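You operate a simulated robot arm through the tools that you are given. There is no shell and no other tool. Be economical: measure what you need, move in short steps, check, and stop when the job is done.

You run a simulated robot arm. Do the job below in one go: nothing can be reset, and whatever is moved stays where it is left.

## Task
Press the plum, cherry and damson lids; stand the popped jar on the saucer.

It is judged by the outcome, as a careful person would: the job done as asked, and still so three seconds after it is handed in. It fails if anything else is knocked over, pushed out of place, dropped, spilled or broken. Lids that push on must go on centred and level and be pressed home; caps that screw on are set level and turned clockwise until they are tight.

## Robot
A 6-joint arm with a two-finger parallel gripper, fixed in place. Base frame: the origin is at the foot of the arm, x ahead of it, y to its left, z up; the work surface is at about z = 91. Units: cm, rad, N and s.
With the tool pointing down near the work surface it reaches from about 36 to 76 cm from the base axis. Its first joint turns from -1.152 to 1.152 rad. Payload 2.45 kg.
The TCP is the grasp point between the finger pads, 2.4 cm short of the fingertips. In the tool frame z runs along the fingers and y along their closing line. Largest opening 6.8 cm; finger width 1.7, thickness 1; the body of the gripper, 4 by 7 cm, starts 4.1 cm behind the TCP.
Orientation is told as [roll, pitch, yaw] about the base's x, y, z axes, in that order, counted from this pose: with the fingers straight down and closing along the base's y, the tool's x points along the base's -x, its y along +y and its z along -z.

## Interface
- The arm moves only by the tool nudge_tool. Its argument "increments" is a list of rows, each a list of 3 entries, a list of its own where there are three numbers: the shift along the tool's x, y, z in m, then the turn, a rotation vector about the tool's x, y, z in rad, then the closure, from 0 (fully open) to 1 (shut). In form: [[[tx, ty, tz], [wx, wy, wz], jaw], ...]. A call has 1 to 12 rows; each row is the pose to reach, as a shift and turn from the pose commanded when the call began, along the tool's axes at that moment. A row lasts 0.2 s, in which the tool goes at most 5 cm and 0.15 rad; a call with a longer step from one row to the next is refused whole, and so is a gripper value outside its range. A pose out of reach is approached as far as the arm can. The call stops where the force on the tool passes 40 N (or 10 N more than at its start, if that is more) or the arm is blocked; 0.2 s more then pass. Each finger travels about 10.8 cm/s and halts on what it meets, pressing with about 35 N; the grip force reading is that of the motor and also rises with nothing between the fingers. The clock runs only during rows and for 0.2 s after the last one: add rows that repeat a pose to give the fingers time. The reply holds the time, the measured pose of the TCP, the force on the tool along the base axes, the opening and the grip force, in the units named above and with some noise.
- Cameras (640 x 400 px; columns grow to the right, rows downward): "scene" is fixed at [17.67, 43.37, 143.29]; the picture's right is [-0.52, -0.85, 0.00], its down [-0.62, 0.37, -0.69] and it looks along [0.59, -0.36, -0.72] (base axes); focal length 214 px, centre (320, 200). "wrist" rides on the gripper at [-3.2, 0, -3.9] in the tool frame; the picture's right is [0.00, -1.00, 0.00], its down [0.97, 0.00, -0.24] and it looks along [0.24, 0.00, 0.97] (tool axes); focal length 218 px, centre (320, 200).
- grab_frame(camera): a new picture of that camera. It takes no simulated time.
- probe_pixels(camera, pixels): there is no depth. For up to 12 entries [column, row, z] of the newest picture of that camera ("zoom" is the newest enlarged one), the place [x, y] in the base frame at which the ray of that pixel passes the height z, good to about 0.2 cm, but the place of the scene camera against the robot may be out by one fixed shift of up to 2.5 cm in any direction. It takes no simulated time.
- close_up(camera, box): a new picture of the part [left, top, right, bottom] of that camera's present view, enlarged. It takes no simulated time.
- close_job(): hands the job in; it is judged then, once.

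Keep the steps short. Do not move on a guess: measure, check each grasp and each placing, and mend mistakes. In all there are 80 turns and 34 pictures (those below and enlarged ones count). Leave the gripper open and the arm clear of the work at the hand-in unless told otherwise, and finish with a single line.

The tools are called after "Request:" as name(argument=value, ...) on one line, values as JSON. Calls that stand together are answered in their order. nudge_tool: Moves the arm, as the interface text tells. Its arguments: {"type":"object","properties":{"increments":{"type":"array","items":{"type":"array"}}},"required":["increments"]} The other tools are called the same way: grab_frame (camera) takes a picture; probe_pixels (camera, pixels) gives the place at which the rays of pixels pass given heights; close_up (camera, box) takes an enlarged picture of a part of a camera's view; close_job () hands the job in.

At the start:

```text
clock: 0.0
position: [33.59, 29.55, 129.28]
tool_rot: [0.0, -0.001, 0.0]
wrist_force: [-0.1, -0.4, 0.3]
opening: 6.81
grip_force: 0.0
```

scene: 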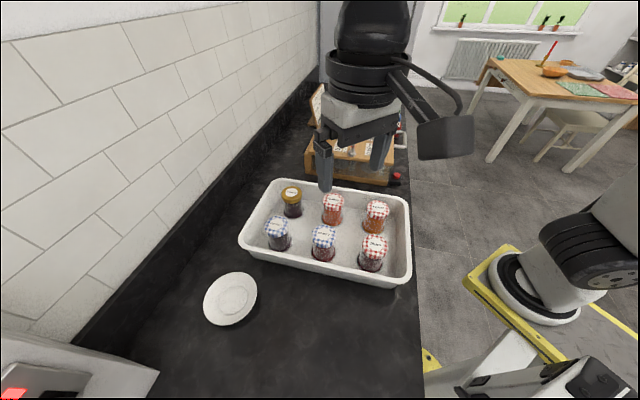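
wrist: 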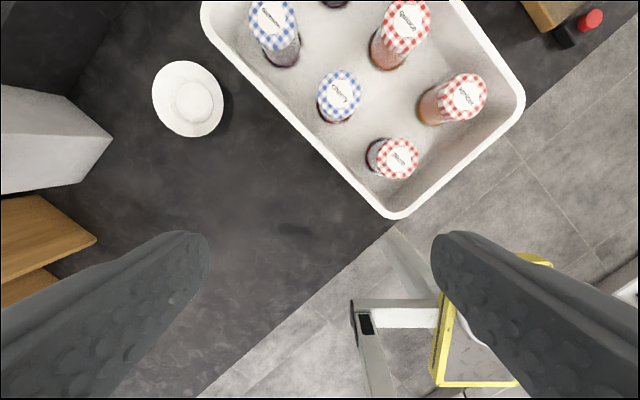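

I see a tray with six jars and a saucer. I'll enlarge both views to read the labels.

Request:
close_up(camera="scene", box=[230, 170, 420, 290])

Request:
close_up(camera="wrist", box=[200, 0, 530, 206])

```text
3.33 times, centred on (325, 230) of scene
```

zoom: 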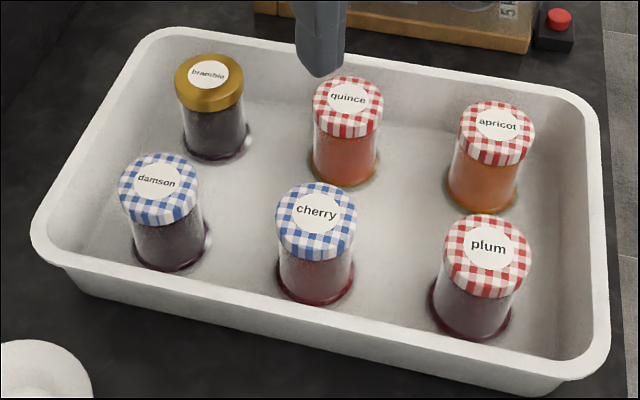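

```text
1.94 times, centred on (365, 103) of wrist
```

zoom: 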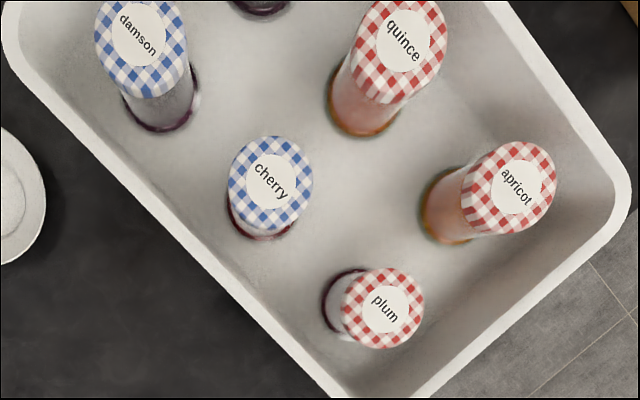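

I'll probe the lids, jar bases and saucer at several heights, using the wrist camera's full view.

Request:
grab_frame(camera="wrist")

Request:
probe_pixels(camera="wrist", pixels=[[398, 158, 98], [398, 158, 100], [340, 90, 98], [340, 90, 100], [272, 19, 98], [272, 19, 100], [400, 20, 100], [465, 95, 100], [193, 102, 92], [385, 160, 92], [282, 50, 92], [398, 215, 94]])

Request:
probe_pixels(camera="scene", pixels=[[374, 242, 98], [374, 242, 100], [324, 233, 98], [324, 233, 100], [277, 224, 98], [277, 224, 100], [333, 199, 100], [377, 207, 100], [230, 297, 92], [370, 266, 92], [322, 257, 92], [280, 245, 92]])

```text
29 pictures are left
```

wrist: 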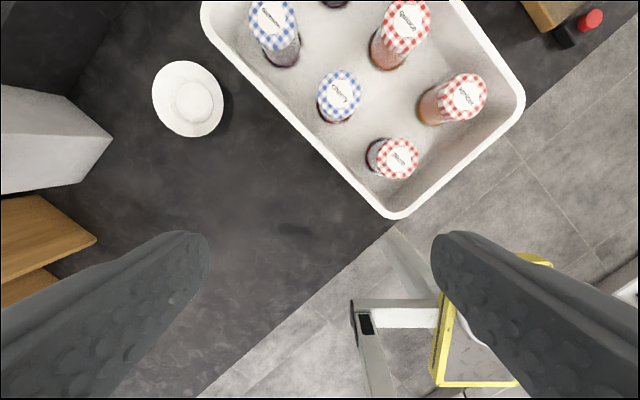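

```text
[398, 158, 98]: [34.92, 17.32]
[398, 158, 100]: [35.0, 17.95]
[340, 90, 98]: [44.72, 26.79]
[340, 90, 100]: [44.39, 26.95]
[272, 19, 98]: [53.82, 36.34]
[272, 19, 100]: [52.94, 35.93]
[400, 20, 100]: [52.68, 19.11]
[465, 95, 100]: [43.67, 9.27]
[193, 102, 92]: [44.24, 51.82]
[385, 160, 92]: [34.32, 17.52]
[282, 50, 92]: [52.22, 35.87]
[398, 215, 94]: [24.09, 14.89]
```

```text
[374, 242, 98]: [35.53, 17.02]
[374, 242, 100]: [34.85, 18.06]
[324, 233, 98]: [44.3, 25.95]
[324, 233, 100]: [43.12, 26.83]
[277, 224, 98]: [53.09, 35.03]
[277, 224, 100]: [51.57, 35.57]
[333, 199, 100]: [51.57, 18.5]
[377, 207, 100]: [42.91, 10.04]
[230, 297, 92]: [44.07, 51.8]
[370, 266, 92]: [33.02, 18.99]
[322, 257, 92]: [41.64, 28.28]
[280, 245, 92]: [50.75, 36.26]
```

The two cameras nearly agree, with lids at about z 100 and cherry near (44.3, 26.9). I'll move above cherry at z≈115 and turn the tool 45° to match the tray, then look again.

Request:
nudge_tool(increments=[[[-0.018, -0.0045, 0.024], [0, 0, 0.131], 0], [[-0.036, -0.009, 0.048], [0, 0, 0.262], 0], [[-0.054, -0.0135, 0.072], [0, 0, 0.393], 0], [[-0.072, -0.018, 0.096], [0, 0, 0.524], 0], [[-0.09, -0.0225, 0.12], [0, 0, 0.655], 0], [[-0.107, -0.0265, 0.143], [0, 0, 0.785], 0], [[-0.107, -0.0265, 0.143], [0, 0, 0.785], 0]])

Request:
grab_frame(camera="wrist")

```text
clock: 1.6
position: [44.19, 26.99, 114.92]
tool_rot: [0.0, 0.0, -0.787]
wrist_force: [0.2, -0.3, -0.6]
opening: 6.79
grip_force: 0.1
```

```text
28 pictures are left
```

wrist: 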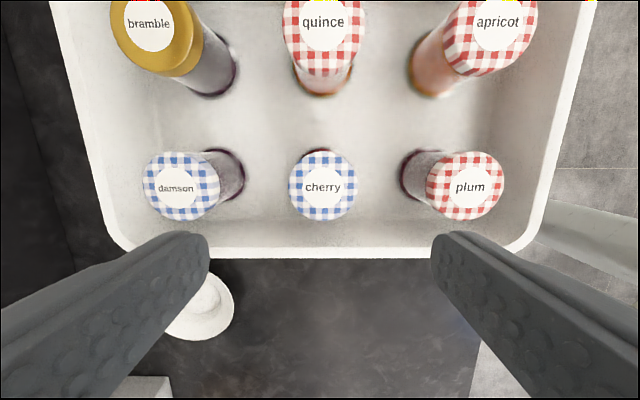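

The view is square to the tray now. I'll probe the lid centres (322,187), (177,187), (469,187) and the lid edges against the first picture to get heights.

Request:
probe_pixels(camera="wrist", pixels=[[322, 187, 98], [322, 187, 99], [322, 187, 100], [177, 187, 98], [177, 187, 99], [177, 187, 100], [469, 187, 98], [469, 187, 99], [469, 187, 100], [288, 187, 99], [356, 187, 99], [203, 302, 92]])

Request:
close_up(camera="wrist", box=[110, 120, 530, 240])

```text
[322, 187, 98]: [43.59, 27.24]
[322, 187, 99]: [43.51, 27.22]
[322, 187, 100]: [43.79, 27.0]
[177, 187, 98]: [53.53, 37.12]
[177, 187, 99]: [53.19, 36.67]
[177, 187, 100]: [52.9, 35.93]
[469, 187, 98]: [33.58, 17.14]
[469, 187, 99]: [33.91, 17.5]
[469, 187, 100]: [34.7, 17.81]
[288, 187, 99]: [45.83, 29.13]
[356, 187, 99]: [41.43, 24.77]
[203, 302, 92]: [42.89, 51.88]
```

```text
1.52 times, centred on (320, 180) of wrist
```

zoom: 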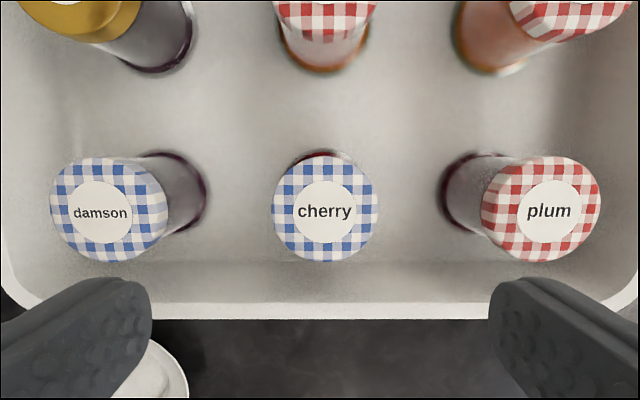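

The two views agree at z=100, so the lid tops are about z 100. The lids are about 5.8 wide. Cherry is at (43.9, 27.0). I'll shut the fingers and come down over cherry to TCP z≈103.4, tips about 1 cm above the lid.

Request:
nudge_tool(increments=[[[0.0026, -0.0017, 0.03], [0, 0, 0], 1], [[0.0026, -0.0017, 0.06], [0, 0, 0], 1], [[0.0026, -0.0017, 0.09], [0, 0, 0], 1], [[0.0026, -0.0017, 0.115], [0, 0, 0], 1], [[0.0026, -0.0017, 0.115], [0, 0, 0], 1]])

Request:
close_up(camera="scene", box=[250, 190, 410, 290])

```text
clock: 2.8
position: [43.99, 27.07, 103.59]
tool_rot: [-0.001, 0.0, -0.786]
wrist_force: [0.8, -0.1, 0.2]
opening: 0.0
grip_force: 23.4
```

```text
4.00 times, centred on (330, 240) of scene
```

zoom: 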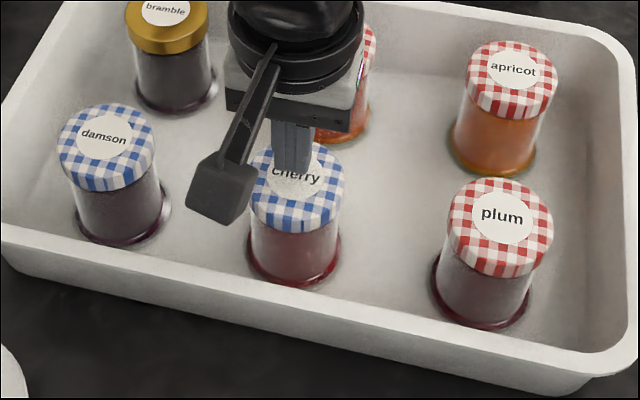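

The tip is over the cherry label and the view is clear. I'll go down 1.0 cm slowly and read the force.

Request:
nudge_tool(increments=[[[0, 0, 0.003], [0, 0, 0], 1], [[0, 0, 0.006], [0, 0, 0], 1], [[0, 0, 0.008], [0, 0, 0], 1], [[0, 0, 0.01], [0, 0, 0], 1], [[0, 0, 0.01], [0, 0, 0], 1]])

```text
clock: 4.0
position: [43.96, 27.18, 102.67]
tool_rot: [-0.001, 0.0, -0.785]
wrist_force: [-4.2, -0.8, 10.9]
opening: 0.0
grip_force: 23.4
```

I have contact at TCP z 102.67 with 10.9 N. I'll press on in half-millimetre steps, watching how it yields.

Request:
nudge_tool(increments=[[[0, 0, 0.0005], [0, 0, 0], 1], [[0, 0, 0.0005], [0, 0, 0], 1]])

```text
clock: 4.6
position: [43.91, 27.18, 102.66]
tool_rot: [0.003, 0.0, -0.786]
wrist_force: [-3.9, -4.6, 22.5]
opening: 0.04
grip_force: 23.4
```

Request:
nudge_tool(increments=[[[0, 0, 0.0005], [0, 0, 0], 1], [[0, 0, 0.0005], [0, 0, 0], 1]])

```text
clock: 5.4
position: [44.02, 27.17, 102.65]
tool_rot: [0.004, 0.0, -0.786]
wrist_force: [-1.4, -0.5, 5.2]
opening: 0.0
grip_force: 23.3
stopped in row 2: the force on the tool passed its limit (the readings are from after the stop); the commanded pose is now the measured one
```

Cherry's lid was rigid: it didn't move as the force rose past the limit. I'll lift 6 cm and move 12.8 cm along tool -y to sit over plum.

Request:
nudge_tool(increments=[[[0, 0, -0.03], [0, 0, 0], 1], [[0, 0, -0.06], [0, 0, 0], 1], [[0, -0.04, -0.06], [0, 0, 0], 1], [[0, -0.08, -0.06], [0, 0, 0], 1], [[0, -0.12, -0.06], [0, 0, 0], 1], [[0, -0.128, -0.06], [0, 0, 0], 1], [[0, -0.128, -0.06], [0, 0, 0], 1]])

Request:
grab_frame(camera="wrist")

```text
clock: 7.0
position: [34.86, 18.3, 108.51]
tool_rot: [0.004, -0.002, -0.786]
wrist_force: [-0.1, -0.2, 0.2]
opening: 0.0
grip_force: 23.5
```

```text
25 pictures are left
```

wrist: 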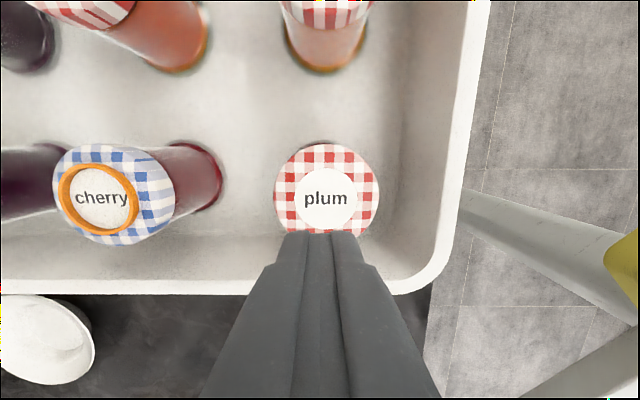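

Cherry's lid now shows an orange ring round its label. I'll compare that with the others. Plum is at (326,196), so I'll shift 0.35 cm along -y and 0.3 along -x and come down to just above contact.

Request:
nudge_tool(increments=[[[-0.003, -0.0035, 0.02], [0, 0, 0], 1], [[-0.003, -0.0035, 0.04], [0, 0, 0], 1], [[-0.003, -0.0035, 0.052], [0, 0, 0], 1], [[-0.003, -0.0035, 0.055], [0, 0, 0], 1], [[-0.003, -0.0035, 0.055], [0, 0, 0], 1]])

Request:
close_up(camera="scene", box=[250, 190, 410, 290])

```text
clock: 8.2
position: [34.96, 17.87, 103.13]
tool_rot: [0.003, 0.0, -0.785]
wrist_force: [-0.6, -0.3, -0.4]
opening: 0.0
grip_force: 23.2
```

```text
4.00 times, centred on (330, 240) of scene
```

zoom: 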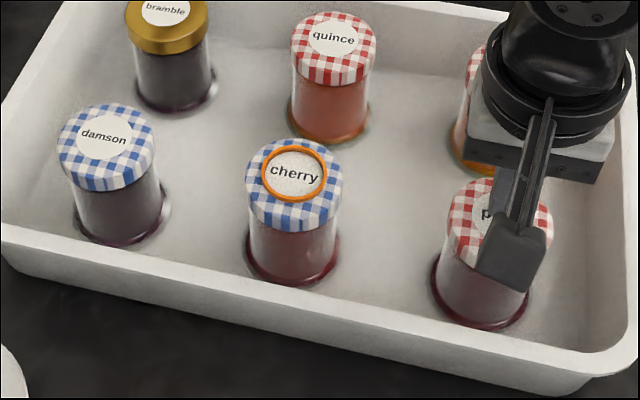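

Now I'll press plum in half-millimetre steps from TCP z 103.1.

Request:
nudge_tool(increments=[[[0, 0, 0.002], [0, 0, 0], 1], [[0, 0, 0.0035], [0, 0, 0], 1], [[0, 0, 0.0045], [0, 0, 0], 1], [[0, 0, 0.0045], [0, 0, 0], 1]])

```text
clock: 9.2
position: [34.97, 17.61, 102.74]
tool_rot: [0.005, 0.001, -0.785]
wrist_force: [-2.6, 0.4, 11.7]
opening: 0.0
grip_force: 23.9
```

Request:
nudge_tool(increments=[[[0, 0, 0.0005], [0, 0, 0], 1], [[0, 0, 0.001], [0, 0, 0], 1], [[0, 0, 0.0015], [0, 0, 0], 1]])

```text
clock: 9.8
position: [35.1, 17.75, 102.73]
tool_rot: [0.006, 0.001, -0.786]
wrist_force: [-3.5, -1.6, 10.0]
opening: 0.0
grip_force: 23.4
stopped in row 3: the force on the tool passed its limit (the readings are from after the stop); the commanded pose is now the measured one
```

Plum was rigid too and the press went past the limit. I'll lift 6 cm and travel 25.4 cm along +y to sit over damson.

Request:
nudge_tool(increments=[[[0, 0, -0.03], [0, 0, 0], 1], [[0, 0, -0.06], [0, 0, 0], 1], [[0, 0.04, -0.06], [0, 0, 0], 1], [[0, 0.08, -0.06], [0, 0, 0], 1], [[0, 0.12, -0.06], [0, 0, 0], 1], [[0, 0.16, -0.06], [0, 0, 0], 1], [[0.001, 0.2, -0.06], [0, 0, 0], 1], [[0.002, 0.24, -0.06], [0, 0, 0], 1], [[0.003, 0.254, -0.06], [0, 0, 0], 1], [[0.003, 0.254, -0.06], [0, 0, 0], 1]])

Request:
grab_frame(camera="wrist")

```text
clock: 12.0
position: [52.63, 36.04, 108.84]
tool_rot: [0.007, -0.001, -0.785]
wrist_force: [0.1, 0.6, 0.0]
opening: 0.0
grip_force: 23.1
```

```text
23 pictures are left
```

wrist: 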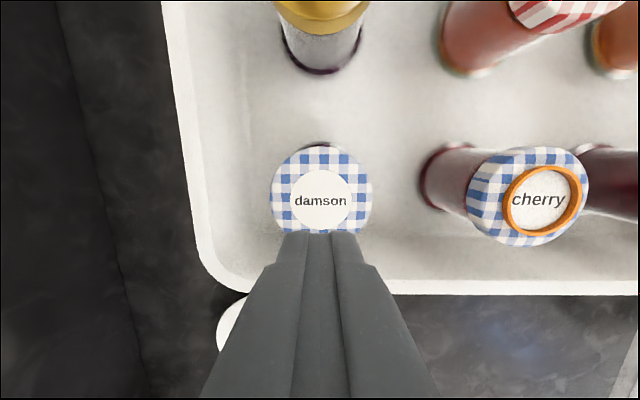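

Damson is centred at (321,199), where the TCP should project to about (320,202). I'll come down over it.

Request:
nudge_tool(increments=[[[-0.0015, 0, 0.02], [0, 0, 0], 1], [[-0.0015, 0, 0.04], [0, 0, 0], 1], [[-0.0015, 0, 0.052], [0, 0, 0], 1], [[-0.0015, 0, 0.055], [0, 0, 0], 1], [[-0.0015, 0, 0.055], [0, 0, 0], 1]])

Request:
nudge_tool(increments=[[[0, 0, 0.002], [0, 0, 0], 1], [[0, 0, 0.0035], [0, 0, 0], 1], [[0, 0, 0.0045], [0, 0, 0], 1], [[0, 0, 0.0045], [0, 0, 0], 1]])

```text
clock: 13.2
position: [52.83, 35.92, 103.47]
tool_rot: [0.005, 0.001, -0.785]
wrist_force: [-0.1, 0.2, -0.1]
opening: 0.01
grip_force: 23.7
```

```text
clock: 14.2
position: [52.82, 35.83, 102.9]
tool_rot: [0.008, 0.0, -0.786]
wrist_force: [-0.2, -0.4, 0.2]
opening: 0.0
grip_force: 23.5
```

No contact yet at 102.9. I'll go on in small steps.

Request:
nudge_tool(increments=[[[0, 0, 0.001], [0, 0, 0], 1], [[0, 0, 0.002], [0, 0, 0], 1], [[0, 0, 0.003], [0, 0, 0], 1], [[0, 0, 0.003], [0, 0, 0], 1]])

Request:
nudge_tool(increments=[[[0, 0, 0.0005], [0, 0, 0], 1], [[0, 0, 0.001], [0, 0, 0], 1], [[0, 0, 0.0015], [0, 0, 0], 1], [[0, 0, 0.002], [0, 0, 0], 1]])

```text
clock: 15.2
position: [52.86, 35.67, 102.59]
tool_rot: [0.009, 0.0, -0.785]
wrist_force: [-5.5, -3.5, 14.9]
opening: 0.01
grip_force: 23.6
```

```text
clock: 16.2
position: [52.96, 35.75, 102.62]
tool_rot: [0.013, -0.001, -0.786]
wrist_force: [-6.6, -6.9, 36.4]
opening: 0.01
grip_force: 23.6
```

Damson took 36 N, also rigid. I'll lift 8 cm and move back toward the middle for a look at all the lids.

Request:
nudge_tool(increments=[[[0, 0, -0.04], [0, 0, 0], 1], [[0, 0, -0.08], [0, 0, 0], 0], [[0, -0.04, -0.1], [0, 0, 0], 0], [[0, -0.08, -0.12], [0, 0, 0], 0], [[0, -0.12, -0.12], [0, 0, 0], 0], [[0, -0.126, -0.122], [0, 0, 0], 0], [[0, -0.126, -0.122], [0, 0, 0], 0]])

Request:
grab_frame(camera="wrist")

Request:
close_up(camera="wrist", box=[110, 120, 530, 240])

```text
clock: 17.8
position: [44.06, 26.8, 114.45]
tool_rot: [0.006, 0.001, -0.785]
wrist_force: [0.0, -0.3, -0.6]
opening: 6.79
grip_force: 0.1
```

```text
22 pictures are left
```

wrist: 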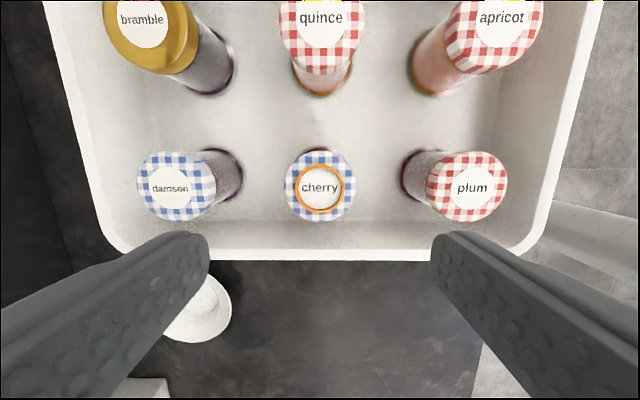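

```text
1.52 times, centred on (320, 180) of wrist
```

zoom: 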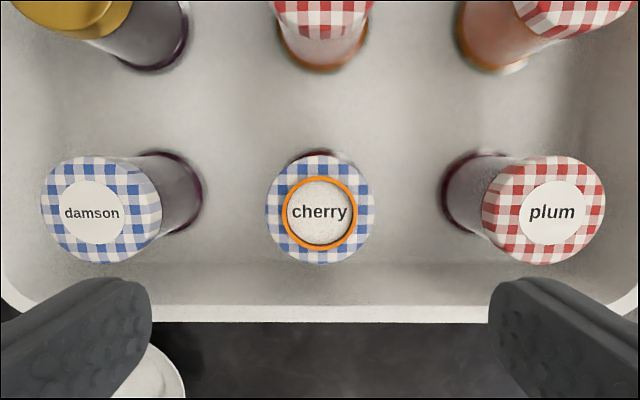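

Only cherry has its button dented in with the ring showing, so cherry is the popped jar. Damson and plum are unchanged. With the fingers open, I'll come down to z≈103.5 with tips just above lid level and check centring.

Request:
nudge_tool(increments=[[[0.0015, 0, 0.04], [0, 0, 0], 0], [[0.0015, 0, 0.08], [0, 0, 0], 0], [[0.0015, 0, 0.105], [0, 0, 0], 0], [[0.0015, 0, 0.108], [0, 0, 0], 0], [[0.0015, 0, 0.108], [0, 0, 0], 0]])

Request:
grab_frame(camera="wrist")

```text
clock: 19.0
position: [43.81, 27.02, 103.74]
tool_rot: [0.007, 0.001, -0.784]
wrist_force: [-0.2, -0.6, 0.1]
opening: 6.8
grip_force: 0.2
```

```text
20 pictures are left
```

wrist: 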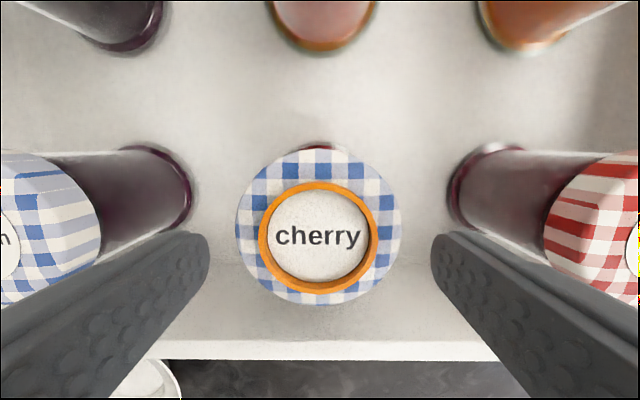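

The label centre (319,237) matches the TCP line (320,236), so the tool is centred between the fingers. I'll lower straight to z≈97.2.

Request:
nudge_tool(increments=[[[0, 0, 0.012], [0, 0, 0], 0], [[0, 0, 0.024], [0, 0, 0], 0], [[0, 0, 0.036], [0, 0, 0], 0], [[0, 0, 0.048], [0, 0, 0], 0], [[0, 0, 0.06], [0, 0, 0], 0], [[0, 0, 0.065], [0, 0, 0], 0], [[0, 0, 0.065], [0, 0, 0], 0]])

Request:
close_up(camera="scene", box=[250, 190, 410, 290])

```text
clock: 20.6
position: [43.73, 27.1, 97.26]
tool_rot: [0.007, 0.001, -0.786]
wrist_force: [0.3, 0.1, -0.3]
opening: 6.81
grip_force: 0.1
```

```text
4.00 times, centred on (330, 240) of scene
```

zoom: 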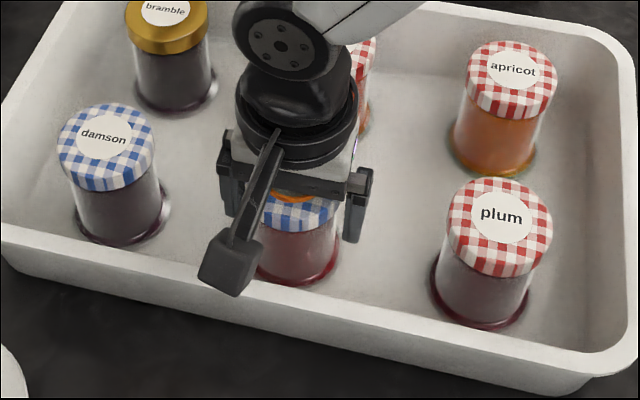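

The fingers straddle the jar with no contact force. I'll close them, then check.

Request:
nudge_tool(increments=[[[0, 0, 0], [0, 0, 0], 0.15], [[0, 0, 0], [0, 0, 0], 0.4], [[0, 0, 0], [0, 0, 0], 1], [[0, 0, 0], [0, 0, 0], 1], [[0, 0, 0], [0, 0, 0], 1]])

```text
clock: 21.8
position: [43.77, 26.94, 97.21]
tool_rot: [0.007, 0.001, -0.785]
wrist_force: [1.1, 0.8, -0.1]
opening: 6.11
grip_force: 34.9
```

Gripped at 6.11 cm with 35 N. I'll lift slowly.

Request:
nudge_tool(increments=[[[0, 0, -0.005], [0, 0, 0], 1], [[0, 0, -0.01], [0, 0, 0], 1], [[0, 0, -0.02], [0, 0, 0], 1], [[0, 0, -0.03], [0, 0, 0], 1], [[0, 0, -0.05], [0, 0, 0], 1], [[0, 0, -0.07], [0, 0, 0], 1], [[0, 0, -0.09], [0, 0, 0], 1], [[0, 0, -0.09], [0, 0, 0], 1]])

Request:
grab_frame(camera="scene")

Request:
grab_frame(camera="wrist")

```text
clock: 23.6
position: [43.91, 26.92, 106.1]
tool_rot: [0.007, 0.0, -0.786]
wrist_force: [-0.1, 0.1, -2.5]
opening: 6.11
grip_force: 35.3
```

```text
18 pictures are left
```

scene: 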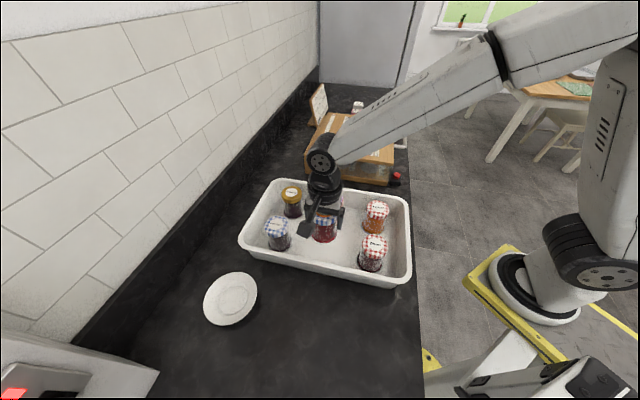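

```text
17 pictures are left
```

wrist: 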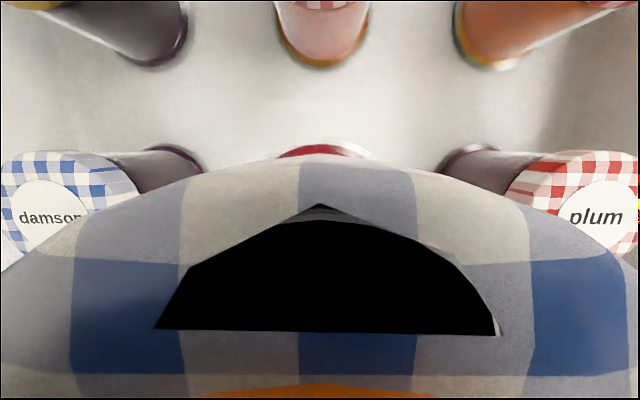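

The jar hangs steadily with about 2.5 N. I'll carry it to a viewing pose near the saucer, about (36.2, 51.8, 108). I'll turn yaw back to 0 on the way to keep the camera arm clear of the grey box.

Request:
nudge_tool(increments=[[[0.0, 0.0, -0.02], [0, 0, 0], 1], [[0.0256, 0.0135, -0.02], [0, 0, -0.087], 1], [[0.0512, 0.027, -0.02], [0, 0, -0.174], 1], [[0.0768, 0.0405, -0.02], [0, 0, -0.262], 1], [[0.1024, 0.054, -0.02], [0, 0, -0.349], 1], [[0.128, 0.0676, -0.02], [0, 0, -0.436], 1], [[0.1537, 0.0811, -0.02], [0, 0, -0.523], 1], [[0.1793, 0.0946, -0.02], [0, 0, -0.611], 1], [[0.2049, 0.1081, -0.02], [0, 0, -0.698], 1], [[0.2305, 0.1216, -0.02], [0, 0, -0.785], 1], [[0.2305, 0.1216, -0.02], [0, 0, -0.785], 1]])

Request:
grab_frame(camera="wrist")

Request:
grab_frame(camera="scene")

```text
clock: 26.0
position: [36.62, 51.66, 108.33]
tool_rot: [0.006, -0.003, 0.001]
wrist_force: [0.1, 0.1, -3.1]
opening: 6.11
grip_force: 35.0
out of reach, approached as far as the arm can: row 10, 11
```

```text
16 pictures are left
```

wrist: 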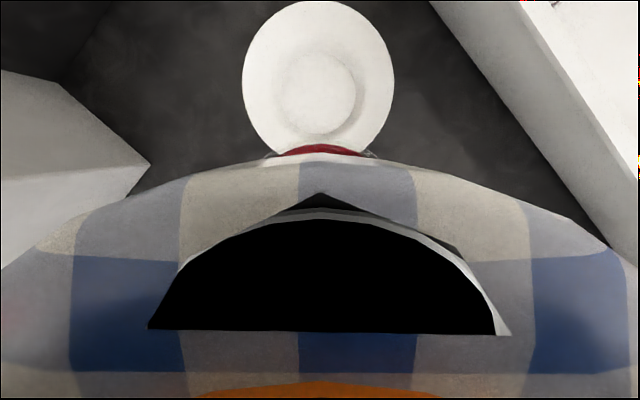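

```text
15 pictures are left
```

scene: 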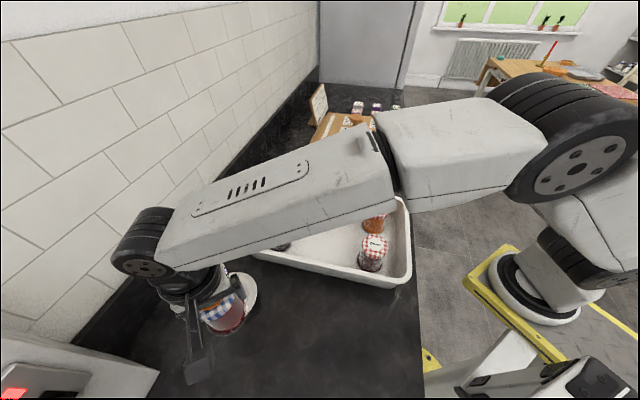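

The saucer is fully in view: outer ring centre about (318,74), well centre about (318,93). I'll probe it at likely heights, along with the grey box corner at (150,165).

Request:
probe_pixels(camera="wrist", pixels=[[318, 93, 91.5], [318, 93, 92], [318, 93, 92.5], [280, 88, 92], [356, 93, 92], [242, 65, 93], [394, 80, 93], [318, 1, 93], [318, 150, 93], [150, 165, 91], [318, 74, 93], [150, 165, 100]])

Request:
close_up(camera="wrist", box=[220, 0, 420, 160])

```text
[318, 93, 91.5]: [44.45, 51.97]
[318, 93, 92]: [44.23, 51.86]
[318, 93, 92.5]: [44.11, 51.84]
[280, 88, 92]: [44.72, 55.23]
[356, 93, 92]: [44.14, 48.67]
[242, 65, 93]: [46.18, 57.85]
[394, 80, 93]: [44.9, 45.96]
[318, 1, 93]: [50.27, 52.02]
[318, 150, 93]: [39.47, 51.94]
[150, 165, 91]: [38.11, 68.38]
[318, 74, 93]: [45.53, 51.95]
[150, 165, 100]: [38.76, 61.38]
```

```text
2.50 times, centred on (320, 80) of wrist
```

zoom: 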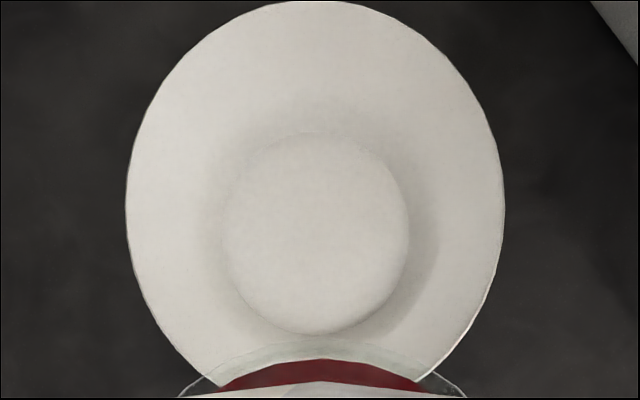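

The well centre is (44.25, 51.9) and the rim centre agrees. I'll move over it at the same height.

Request:
nudge_tool(increments=[[[-0.02, 0.001, 0], [0, 0, 0], 1], [[-0.04, 0.002, 0], [0, 0, 0], 1], [[-0.06, 0.0024, 0], [0, 0, 0], 1], [[-0.0763, 0.0024, 0], [0, 0, 0], 1], [[-0.0763, 0.0024, 0], [0, 0, 0], 1], [[-0.0763, 0.0024, 0], [0, 0, 0], 1]])

```text
clock: 27.4
position: [44.31, 51.76, 108.41]
tool_rot: [0.003, -0.005, 0.0]
wrist_force: [-0.8, 0.6, -3.9]
opening: 6.14
grip_force: 34.7
```

On target within 0.15 cm. I'll lower 8.5 cm to about z 99.9, with the jar base roughly 2 cm above the saucer, and check.

Request:
nudge_tool(increments=[[[0, 0.001, 0.02], [0, 0, 0], 1], [[0, 0.001, 0.04], [0, 0, 0], 1], [[0, 0.001, 0.06], [0, 0, 0], 1], [[0, 0.001, 0.075], [0, 0, 0], 1], [[0, 0.001, 0.085], [0, 0, 0], 1], [[0, 0.001, 0.085], [0, 0, 0], 1]])

Request:
close_up(camera="scene", box=[170, 240, 298, 320])

Request:
grab_frame(camera="wrist")

```text
clock: 28.8
position: [44.18, 51.86, 99.71]
tool_rot: [0.003, -0.007, 0.0]
wrist_force: [0.3, -0.4, -3.8]
opening: 6.15
grip_force: 35.5
```

```text
5.00 times, centred on (234, 280) of scene
```

zoom: 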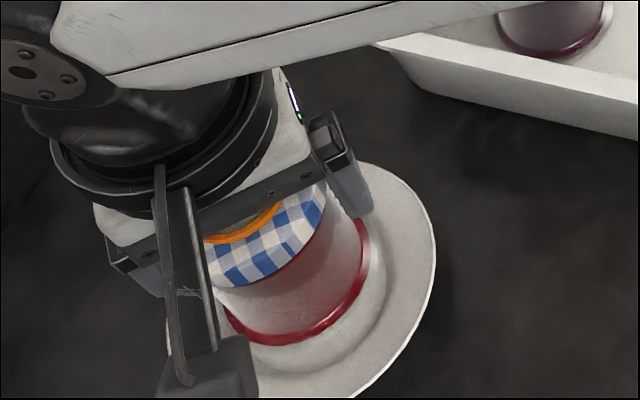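

```text
12 pictures are left
```

wrist: 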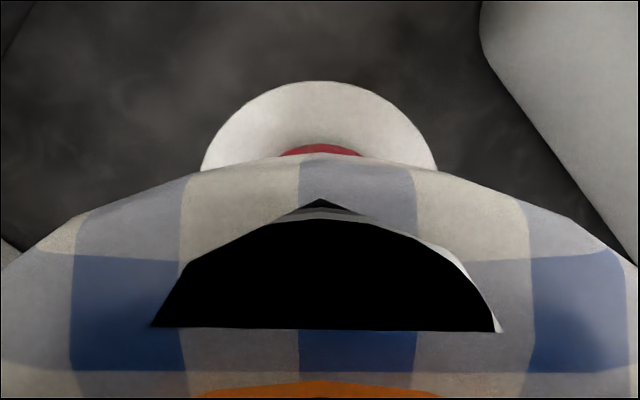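

The jar is centred over the well. I'll lower slowly in 2 mm rows until contact.

Request:
nudge_tool(increments=[[[0, 0, 0.003], [0, 0, 0], 1], [[0, 0, 0.006], [0, 0, 0], 1], [[0, 0, 0.009], [0, 0, 0], 1], [[0, 0, 0.012], [0, 0, 0], 1], [[0, 0, 0.014], [0, 0, 0], 1], [[0, 0, 0.014], [0, 0, 0], 1]])

```text
clock: 30.2
position: [44.21, 51.95, 98.41]
tool_rot: [0.003, -0.004, 0.0]
wrist_force: [-0.1, 0.3, -2.8]
opening: 6.14
grip_force: 35.3
```

Request:
nudge_tool(increments=[[[0, 0, 0.0015], [0, 0, 0], 1], [[0, 0, 0.003], [0, 0, 0], 1], [[0, 0, 0.0045], [0, 0, 0], 1], [[0, 0, 0.0045], [0, 0, 0], 1]])

```text
clock: 31.2
position: [44.31, 51.89, 98.03]
tool_rot: [0.003, -0.005, -0.001]
wrist_force: [-0.7, 0.3, -3.0]
opening: 6.16
grip_force: 35.0
```

Still carrying the full weight at z 98.0. I'll continue in 1 mm rows.

Request:
nudge_tool(increments=[[[0, 0, 0.001], [0, 0, 0], 1], [[0, 0, 0.002], [0, 0, 0], 1], [[0, 0, 0.003], [0, 0, 0], 1], [[0, 0, 0.003], [0, 0, 0], 1]])

```text
clock: 32.2
position: [44.33, 52.0, 97.97]
tool_rot: [0.008, -0.007, 0.001]
wrist_force: [-5.1, -1.9, 14.6]
opening: 6.12
grip_force: 34.8
```

Contact at z 97.97 with 14.6 N. I'll ease up 1.5 mm to relieve the load and check that it is seated.

Request:
nudge_tool(increments=[[[0, 0, -0.001], [0, 0, 0], 1], [[0, 0, -0.0015], [0, 0, 0], 1], [[0, 0, -0.0015], [0, 0, 0], 1]])

Request:
close_up(camera="scene", box=[170, 245, 298, 325])

```text
clock: 33.0
position: [44.36, 51.92, 97.85]
tool_rot: [0.006, -0.005, -0.001]
wrist_force: [-2.1, 5.7, 8.3]
opening: 6.14
grip_force: 35.0
```

```text
5.00 times, centred on (234, 285) of scene
```

zoom: 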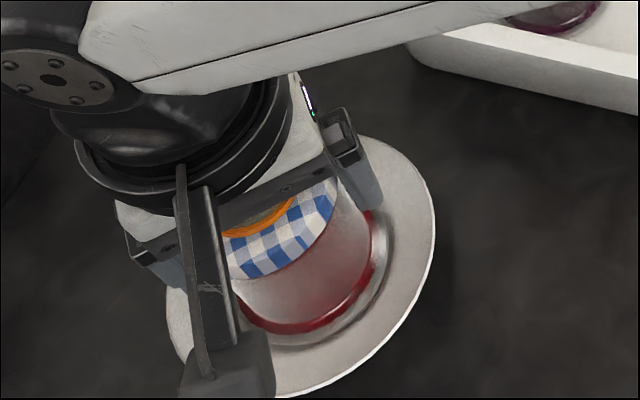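

The jar sits in the well and the load is down to 8 N. I'll ease half a millimetre more and then open the fingers slowly.

Request:
nudge_tool(increments=[[[0, 0, -0.0006], [0, 0, 0], 1], [[0, 0, -0.0006], [0, 0, 0], 1], [[0, 0, -0.0006], [0, 0, 0], 0.08], [[0, 0, -0.0006], [0, 0, 0], 0.04], [[0, 0, -0.0006], [0, 0, 0], 0], [[0, 0, -0.0006], [0, 0, 0], 0], [[0, 0, -0.0006], [0, 0, 0], 0]])

Request:
close_up(camera="scene", box=[170, 245, 298, 325])

```text
clock: 34.6
position: [44.28, 51.8, 97.92]
tool_rot: [0.002, -0.004, 0.002]
wrist_force: [-0.6, 0.5, -0.3]
opening: 6.81
grip_force: 0.1
```

```text
5.00 times, centred on (234, 285) of scene
```

zoom: 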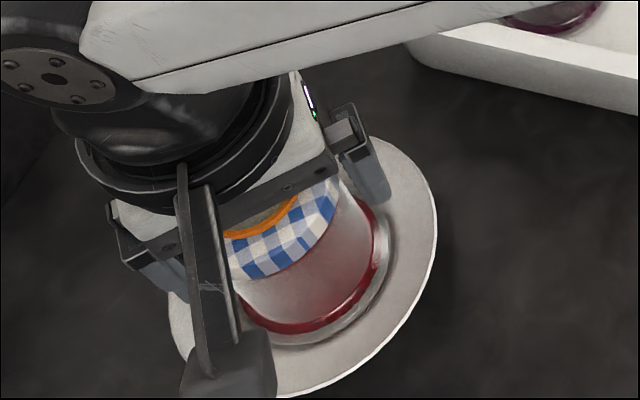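

The fingers are open, there's no force, and the jar hasn't moved. I'll lift straight up slowly.

Request:
nudge_tool(increments=[[[0, 0, -0.01], [0, 0, 0], 0], [[0, 0, -0.02], [0, 0, 0], 0], [[0, 0, -0.035], [0, 0, 0], 0], [[0, 0, -0.05], [0, 0, 0], 0], [[0, 0, -0.08], [0, 0, 0], 0], [[0, 0, -0.11], [0, 0, 0], 0], [[0, 0, -0.14], [0, 0, 0], 0], [[0, 0, -0.16], [0, 0, 0], 0], [[0, 0, -0.16], [0, 0, 0], 0]])

Request:
grab_frame(camera="wrist")

```text
clock: 36.6
position: [43.98, 51.94, 114.03]
tool_rot: [0.003, -0.005, 0.001]
wrist_force: [0.6, 0.4, 0.2]
opening: 6.8
grip_force: 0.0
```

```text
9 pictures are left
```

wrist: 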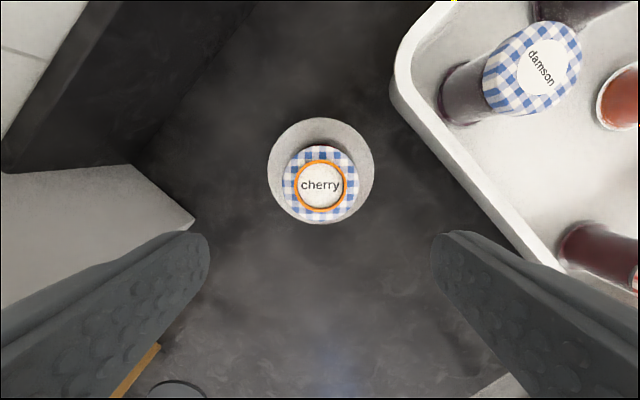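

Cherry stands upright and centred on the saucer. I'll retreat toward the start pose and take a last look.

Request:
nudge_tool(increments=[[[0, 0, -0.04], [0, 0, 0], 0], [[0, 0, -0.08], [0, 0, 0], 0], [[0.02, -0.035, -0.11], [0, 0, 0], 0], [[0.04, -0.07, -0.13], [0, 0, 0], 0], [[0.06, -0.11, -0.15], [0, 0, 0], 0], [[0.08, -0.15, -0.15], [0, 0, 0], 0], [[0.1, -0.19, -0.15], [0, 0, 0], 0], [[0.104, -0.224, -0.15], [0, 0, 0], 0], [[0.104, -0.224, -0.15], [0, 0, 0], 0]])

Request:
grab_frame(camera="scene")

```text
refused: row 3 steps farther than a row can; nothing moved
```

```text
8 pictures are left
```

scene: 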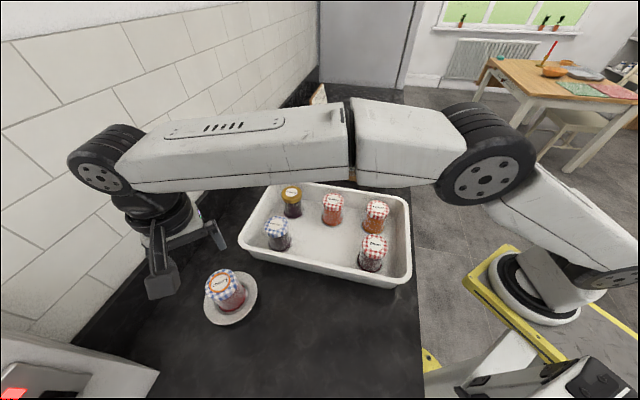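

One step was too long and the call was refused, so nothing moved. I'll repeat with shorter steps.

Request:
nudge_tool(increments=[[[0, 0, -0.04], [0, 0, 0], 0], [[0, 0, -0.08], [0, 0, 0], 0], [[0.015, -0.03, -0.1], [0, 0, 0], 0], [[0.03, -0.06, -0.12], [0, 0, 0], 0], [[0.045, -0.09, -0.14], [0, 0, 0], 0], [[0.06, -0.125, -0.15], [0, 0, 0], 0], [[0.075, -0.16, -0.15], [0, 0, 0], 0], [[0.09, -0.195, -0.15], [0, 0, 0], 0], [[0.104, -0.224, -0.15], [0, 0, 0], 0], [[0.104, -0.224, -0.15], [0, 0, 0], 0]])

Request:
close_up(camera="scene", box=[180, 170, 420, 330])

```text
clock: 38.8
position: [33.74, 29.32, 128.75]
tool_rot: [0.002, -0.006, 0.0]
wrist_force: [0.3, 0.5, 0.7]
opening: 6.77
grip_force: 0.2
```

```text
2.50 times, centred on (300, 250) of scene
```

zoom: 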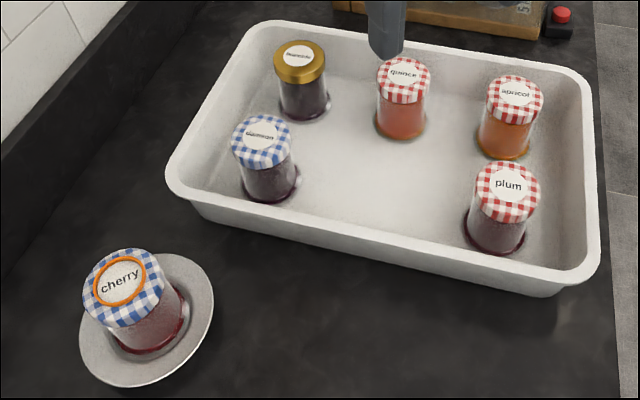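

The cherry jar is on the saucer, the other jars are in place, the gripper is open and the arm is clear. I'm handing in.

Request:
close_job()

```text
The job is handed in.
```

I pressed the plum, cherry and damson lids; only cherry popped, and it now stands centred on the saucer with the other jars left in place.
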